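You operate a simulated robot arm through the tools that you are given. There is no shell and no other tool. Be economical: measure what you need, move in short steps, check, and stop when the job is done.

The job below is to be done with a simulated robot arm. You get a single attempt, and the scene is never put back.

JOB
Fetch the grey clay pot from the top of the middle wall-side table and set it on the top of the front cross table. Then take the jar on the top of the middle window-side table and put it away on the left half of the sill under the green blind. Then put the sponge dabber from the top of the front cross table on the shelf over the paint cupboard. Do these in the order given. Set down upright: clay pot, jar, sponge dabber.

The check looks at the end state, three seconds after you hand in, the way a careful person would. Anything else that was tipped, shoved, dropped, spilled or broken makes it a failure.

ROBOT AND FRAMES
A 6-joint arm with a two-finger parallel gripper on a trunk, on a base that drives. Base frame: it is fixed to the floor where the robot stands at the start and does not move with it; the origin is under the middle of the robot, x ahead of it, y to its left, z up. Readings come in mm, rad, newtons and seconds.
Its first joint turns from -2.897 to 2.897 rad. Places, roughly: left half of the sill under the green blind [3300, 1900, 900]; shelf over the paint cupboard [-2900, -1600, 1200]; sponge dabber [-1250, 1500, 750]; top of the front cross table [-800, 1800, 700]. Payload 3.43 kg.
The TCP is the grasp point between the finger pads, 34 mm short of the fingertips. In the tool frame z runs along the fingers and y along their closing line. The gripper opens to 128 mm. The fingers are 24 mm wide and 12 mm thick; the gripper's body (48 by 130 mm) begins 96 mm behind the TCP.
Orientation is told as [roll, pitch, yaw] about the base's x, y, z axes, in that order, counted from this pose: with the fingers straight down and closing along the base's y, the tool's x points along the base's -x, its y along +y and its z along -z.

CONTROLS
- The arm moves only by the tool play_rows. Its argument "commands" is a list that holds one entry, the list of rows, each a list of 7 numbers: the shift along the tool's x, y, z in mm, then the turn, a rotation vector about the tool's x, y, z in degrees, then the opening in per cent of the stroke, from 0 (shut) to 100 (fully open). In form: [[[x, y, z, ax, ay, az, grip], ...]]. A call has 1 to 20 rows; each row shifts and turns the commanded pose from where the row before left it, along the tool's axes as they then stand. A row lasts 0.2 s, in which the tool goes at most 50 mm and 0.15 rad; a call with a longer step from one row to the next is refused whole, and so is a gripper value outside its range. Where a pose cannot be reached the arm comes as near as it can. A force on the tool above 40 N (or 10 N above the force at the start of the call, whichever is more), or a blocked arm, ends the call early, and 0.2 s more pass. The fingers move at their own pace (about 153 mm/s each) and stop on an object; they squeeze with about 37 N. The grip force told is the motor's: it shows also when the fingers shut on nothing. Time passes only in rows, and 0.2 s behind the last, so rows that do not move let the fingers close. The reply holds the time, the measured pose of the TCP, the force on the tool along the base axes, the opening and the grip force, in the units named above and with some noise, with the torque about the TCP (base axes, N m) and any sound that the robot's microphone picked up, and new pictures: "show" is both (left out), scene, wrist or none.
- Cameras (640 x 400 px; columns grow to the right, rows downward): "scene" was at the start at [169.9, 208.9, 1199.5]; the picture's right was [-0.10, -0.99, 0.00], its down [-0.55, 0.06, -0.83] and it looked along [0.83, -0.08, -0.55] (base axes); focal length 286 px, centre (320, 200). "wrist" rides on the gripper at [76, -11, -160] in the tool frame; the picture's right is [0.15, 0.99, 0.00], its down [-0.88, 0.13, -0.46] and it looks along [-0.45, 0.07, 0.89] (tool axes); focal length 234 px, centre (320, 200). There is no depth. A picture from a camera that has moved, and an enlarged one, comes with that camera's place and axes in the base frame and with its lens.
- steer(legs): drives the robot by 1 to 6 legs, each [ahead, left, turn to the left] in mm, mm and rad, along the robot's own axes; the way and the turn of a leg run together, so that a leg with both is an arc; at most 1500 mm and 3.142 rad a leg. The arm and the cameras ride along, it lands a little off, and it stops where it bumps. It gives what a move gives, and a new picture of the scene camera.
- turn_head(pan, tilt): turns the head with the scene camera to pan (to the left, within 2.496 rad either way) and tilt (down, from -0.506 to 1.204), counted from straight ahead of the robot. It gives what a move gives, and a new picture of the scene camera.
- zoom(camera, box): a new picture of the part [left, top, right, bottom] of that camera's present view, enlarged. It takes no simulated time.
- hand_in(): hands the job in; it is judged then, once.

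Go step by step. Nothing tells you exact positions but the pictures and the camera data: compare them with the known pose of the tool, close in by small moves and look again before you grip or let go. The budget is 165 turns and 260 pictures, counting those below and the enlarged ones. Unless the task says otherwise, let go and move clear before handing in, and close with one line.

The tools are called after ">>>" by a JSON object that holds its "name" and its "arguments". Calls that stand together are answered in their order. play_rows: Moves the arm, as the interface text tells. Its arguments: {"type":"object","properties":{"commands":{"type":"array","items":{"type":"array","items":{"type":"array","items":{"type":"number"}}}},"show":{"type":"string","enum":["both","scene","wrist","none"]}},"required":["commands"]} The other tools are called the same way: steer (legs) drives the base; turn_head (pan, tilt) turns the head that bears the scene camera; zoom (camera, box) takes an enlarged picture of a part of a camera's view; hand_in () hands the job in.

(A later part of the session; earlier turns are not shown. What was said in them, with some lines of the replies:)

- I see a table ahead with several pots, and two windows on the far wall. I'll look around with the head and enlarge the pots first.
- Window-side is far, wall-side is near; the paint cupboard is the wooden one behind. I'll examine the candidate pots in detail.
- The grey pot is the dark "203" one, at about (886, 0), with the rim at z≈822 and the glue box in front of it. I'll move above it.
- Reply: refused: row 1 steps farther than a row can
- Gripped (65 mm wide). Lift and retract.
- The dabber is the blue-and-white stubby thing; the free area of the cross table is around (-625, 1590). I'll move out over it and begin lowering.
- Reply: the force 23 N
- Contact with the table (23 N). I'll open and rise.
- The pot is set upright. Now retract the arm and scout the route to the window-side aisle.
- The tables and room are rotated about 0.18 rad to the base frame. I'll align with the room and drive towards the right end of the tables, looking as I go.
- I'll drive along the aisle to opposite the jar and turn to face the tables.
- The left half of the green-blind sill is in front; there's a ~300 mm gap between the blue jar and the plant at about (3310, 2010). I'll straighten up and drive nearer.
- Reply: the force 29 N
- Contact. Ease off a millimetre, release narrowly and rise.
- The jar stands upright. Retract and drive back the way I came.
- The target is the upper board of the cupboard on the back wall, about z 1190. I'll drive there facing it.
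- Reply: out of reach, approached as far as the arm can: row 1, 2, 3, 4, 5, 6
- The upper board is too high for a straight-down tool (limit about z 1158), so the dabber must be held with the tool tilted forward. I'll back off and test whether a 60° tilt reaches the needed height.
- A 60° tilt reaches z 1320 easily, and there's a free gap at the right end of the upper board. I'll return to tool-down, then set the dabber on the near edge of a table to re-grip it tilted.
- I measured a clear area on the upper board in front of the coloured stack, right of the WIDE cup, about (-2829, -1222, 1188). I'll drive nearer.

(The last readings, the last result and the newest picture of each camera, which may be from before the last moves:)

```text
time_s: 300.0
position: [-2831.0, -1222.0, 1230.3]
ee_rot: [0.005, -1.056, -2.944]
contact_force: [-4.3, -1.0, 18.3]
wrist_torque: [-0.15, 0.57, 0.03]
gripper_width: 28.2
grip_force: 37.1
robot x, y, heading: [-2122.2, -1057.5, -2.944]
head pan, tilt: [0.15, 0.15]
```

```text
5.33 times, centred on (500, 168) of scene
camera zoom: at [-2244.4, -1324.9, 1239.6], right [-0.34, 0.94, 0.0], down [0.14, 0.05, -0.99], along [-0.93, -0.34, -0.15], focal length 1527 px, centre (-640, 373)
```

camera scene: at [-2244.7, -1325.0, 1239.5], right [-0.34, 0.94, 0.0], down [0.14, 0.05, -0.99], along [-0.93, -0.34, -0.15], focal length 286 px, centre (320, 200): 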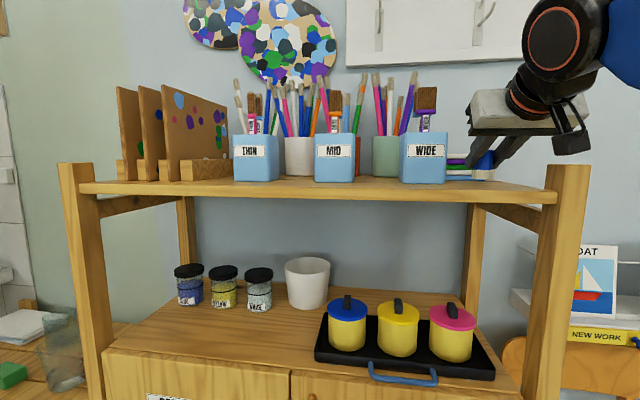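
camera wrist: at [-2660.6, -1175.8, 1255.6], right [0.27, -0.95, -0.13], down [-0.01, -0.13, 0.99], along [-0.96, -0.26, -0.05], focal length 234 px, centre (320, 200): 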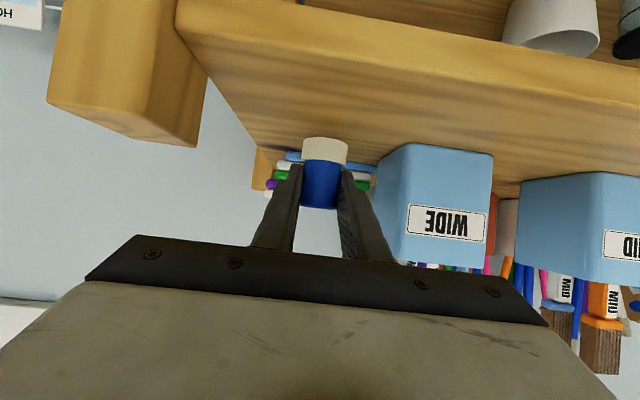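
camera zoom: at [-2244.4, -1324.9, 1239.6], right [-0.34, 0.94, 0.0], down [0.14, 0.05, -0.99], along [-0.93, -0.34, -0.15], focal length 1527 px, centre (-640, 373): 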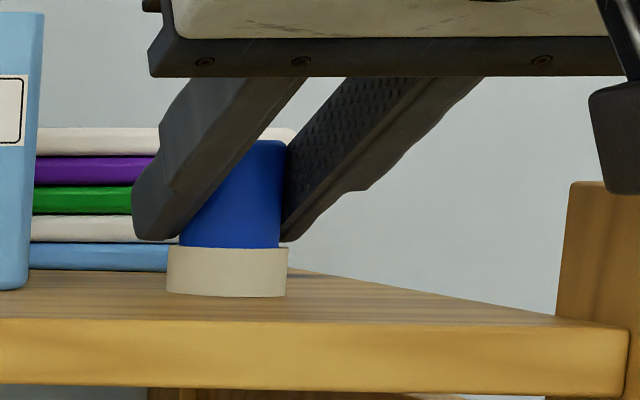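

Contact with the board. Ease off, open and withdraw along the tool.

>>> {"name": "play_rows", "arguments": {"commands": [[[-0.7, 0, -0.4, 0, 0, 0, 10], [0, 0, 0, 0, 0, 0, 30], [0, 0, 0, 0, 0, 0, 45], [0, 0, 0, 0, 0, 0, 45], [0, 0, -15, 0, 0, 0, 45], [0, 0, -30, 0, 0, 0, 45], [0, 0, -40, 0, 0, 0, 45], [0, 0, -40, 0, 0, 0, 45], [0, 0, -40, 0, 0, 0, 45], [0, 0, 0, 0, 0, 0, 45]]], "show": "both"}}

>>> {"name": "zoom", "arguments": {"camera": "scene", "box": [400, 90, 600, 215]}}

```text
time_s: 302.2
position: [-2693.1, -1192.7, 1314.4]
ee_rot: [0.004, -1.052, -2.943]
contact_force: [0.1, 0.6, 0.9]
wrist_torque: [-0.01, 0.01, 0.02]
gripper_width: 57.5
grip_force: 0.0
robot x, y, heading: [-2123.1, -1059.2, -2.939]
head pan, tilt: [0.15, 0.15]
camera scene: at [-2244.7, -1325.0, 1239.5], right [-0.34, 0.94, 0.0], down [0.14, 0.05, -0.99], along [-0.93, -0.34, -0.15], focal length 286 px, centre (320, 200)
camera wrist: at [-2523.3, -1146.8, 1327.6], right [0.27, -0.96, -0.13], down [-0.01, -0.13, 0.99], along [-0.96, -0.26, -0.05], focal length 234 px, centre (320, 200)
```

scene: 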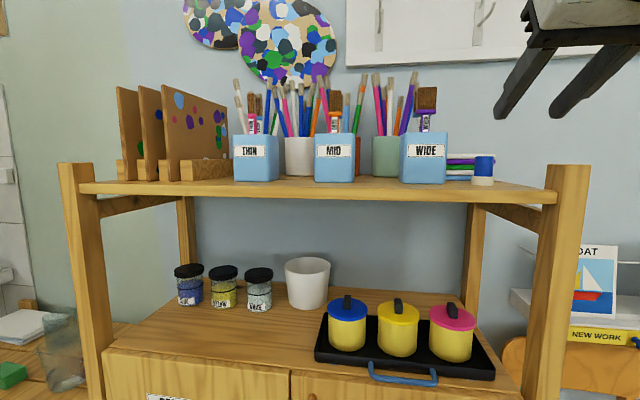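
wrist: 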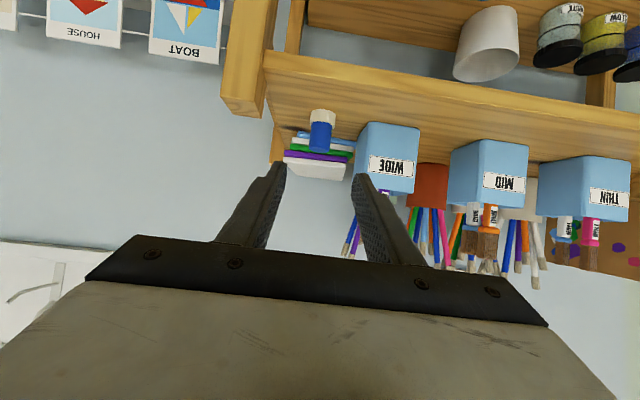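

```text
3.20 times, centred on (500, 152) of scene
camera zoom: at [-2244.7, -1325.0, 1239.5], right [-0.34, 0.94, 0.0], down [0.14, 0.05, -0.99], along [-0.93, -0.34, -0.15], focal length 916 px, centre (-256, 352)
```

zoom: 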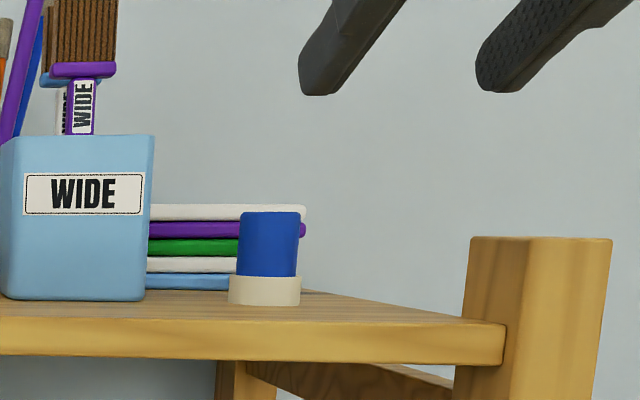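

The dabber stands upright on the upper shelf with the stack and cups untouched, and the arm is clear. I'll back off and hand in.

>>> {"name": "steer", "arguments": {"legs": [[-400, 0, 0]]}}

>>> {"name": "hand_in", "arguments": {}}

```text
time_s: 304.7
position: [-2295.3, -1109.1, 1314.7]
ee_rot: [0.002, -1.054, -2.95]
contact_force: [-0.6, -0.2, 0.1]
wrist_torque: [0.02, 0.01, -0.01]
gripper_width: 57.5
grip_force: 0.1
robot x, y, heading: [-1725.0, -981.2, -2.951]
head pan, tilt: [0.15, 0.15]
camera scene: at [-1846.6, -1243.8, 1239.5], right [-0.34, 0.94, 0.0], down [0.14, 0.05, -0.99], along [-0.93, -0.34, -0.15], focal length 286 px, centre (320, 200)
```

scene: 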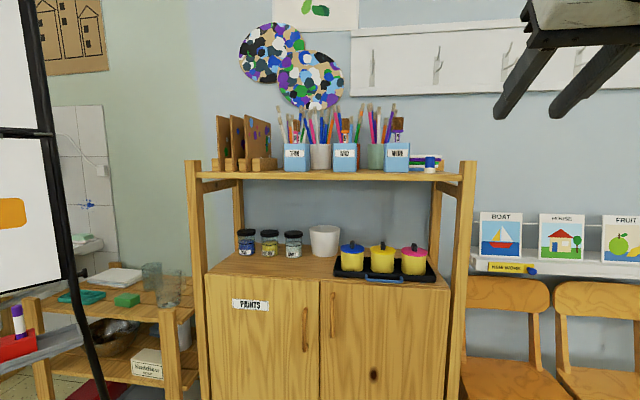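

```text
The job is handed in.
```

In the order given, the grey clay pot is on the front cross table, the jar is on the left half of the sill under the green blind, and the sponge dabber is on the upper shelf over the paint cupboard. All three stood upright when I let go. I briefly set the dabber on the near edge of a wall-side table to re-grip it, because the shelf was too high to reach with the tool straight down.
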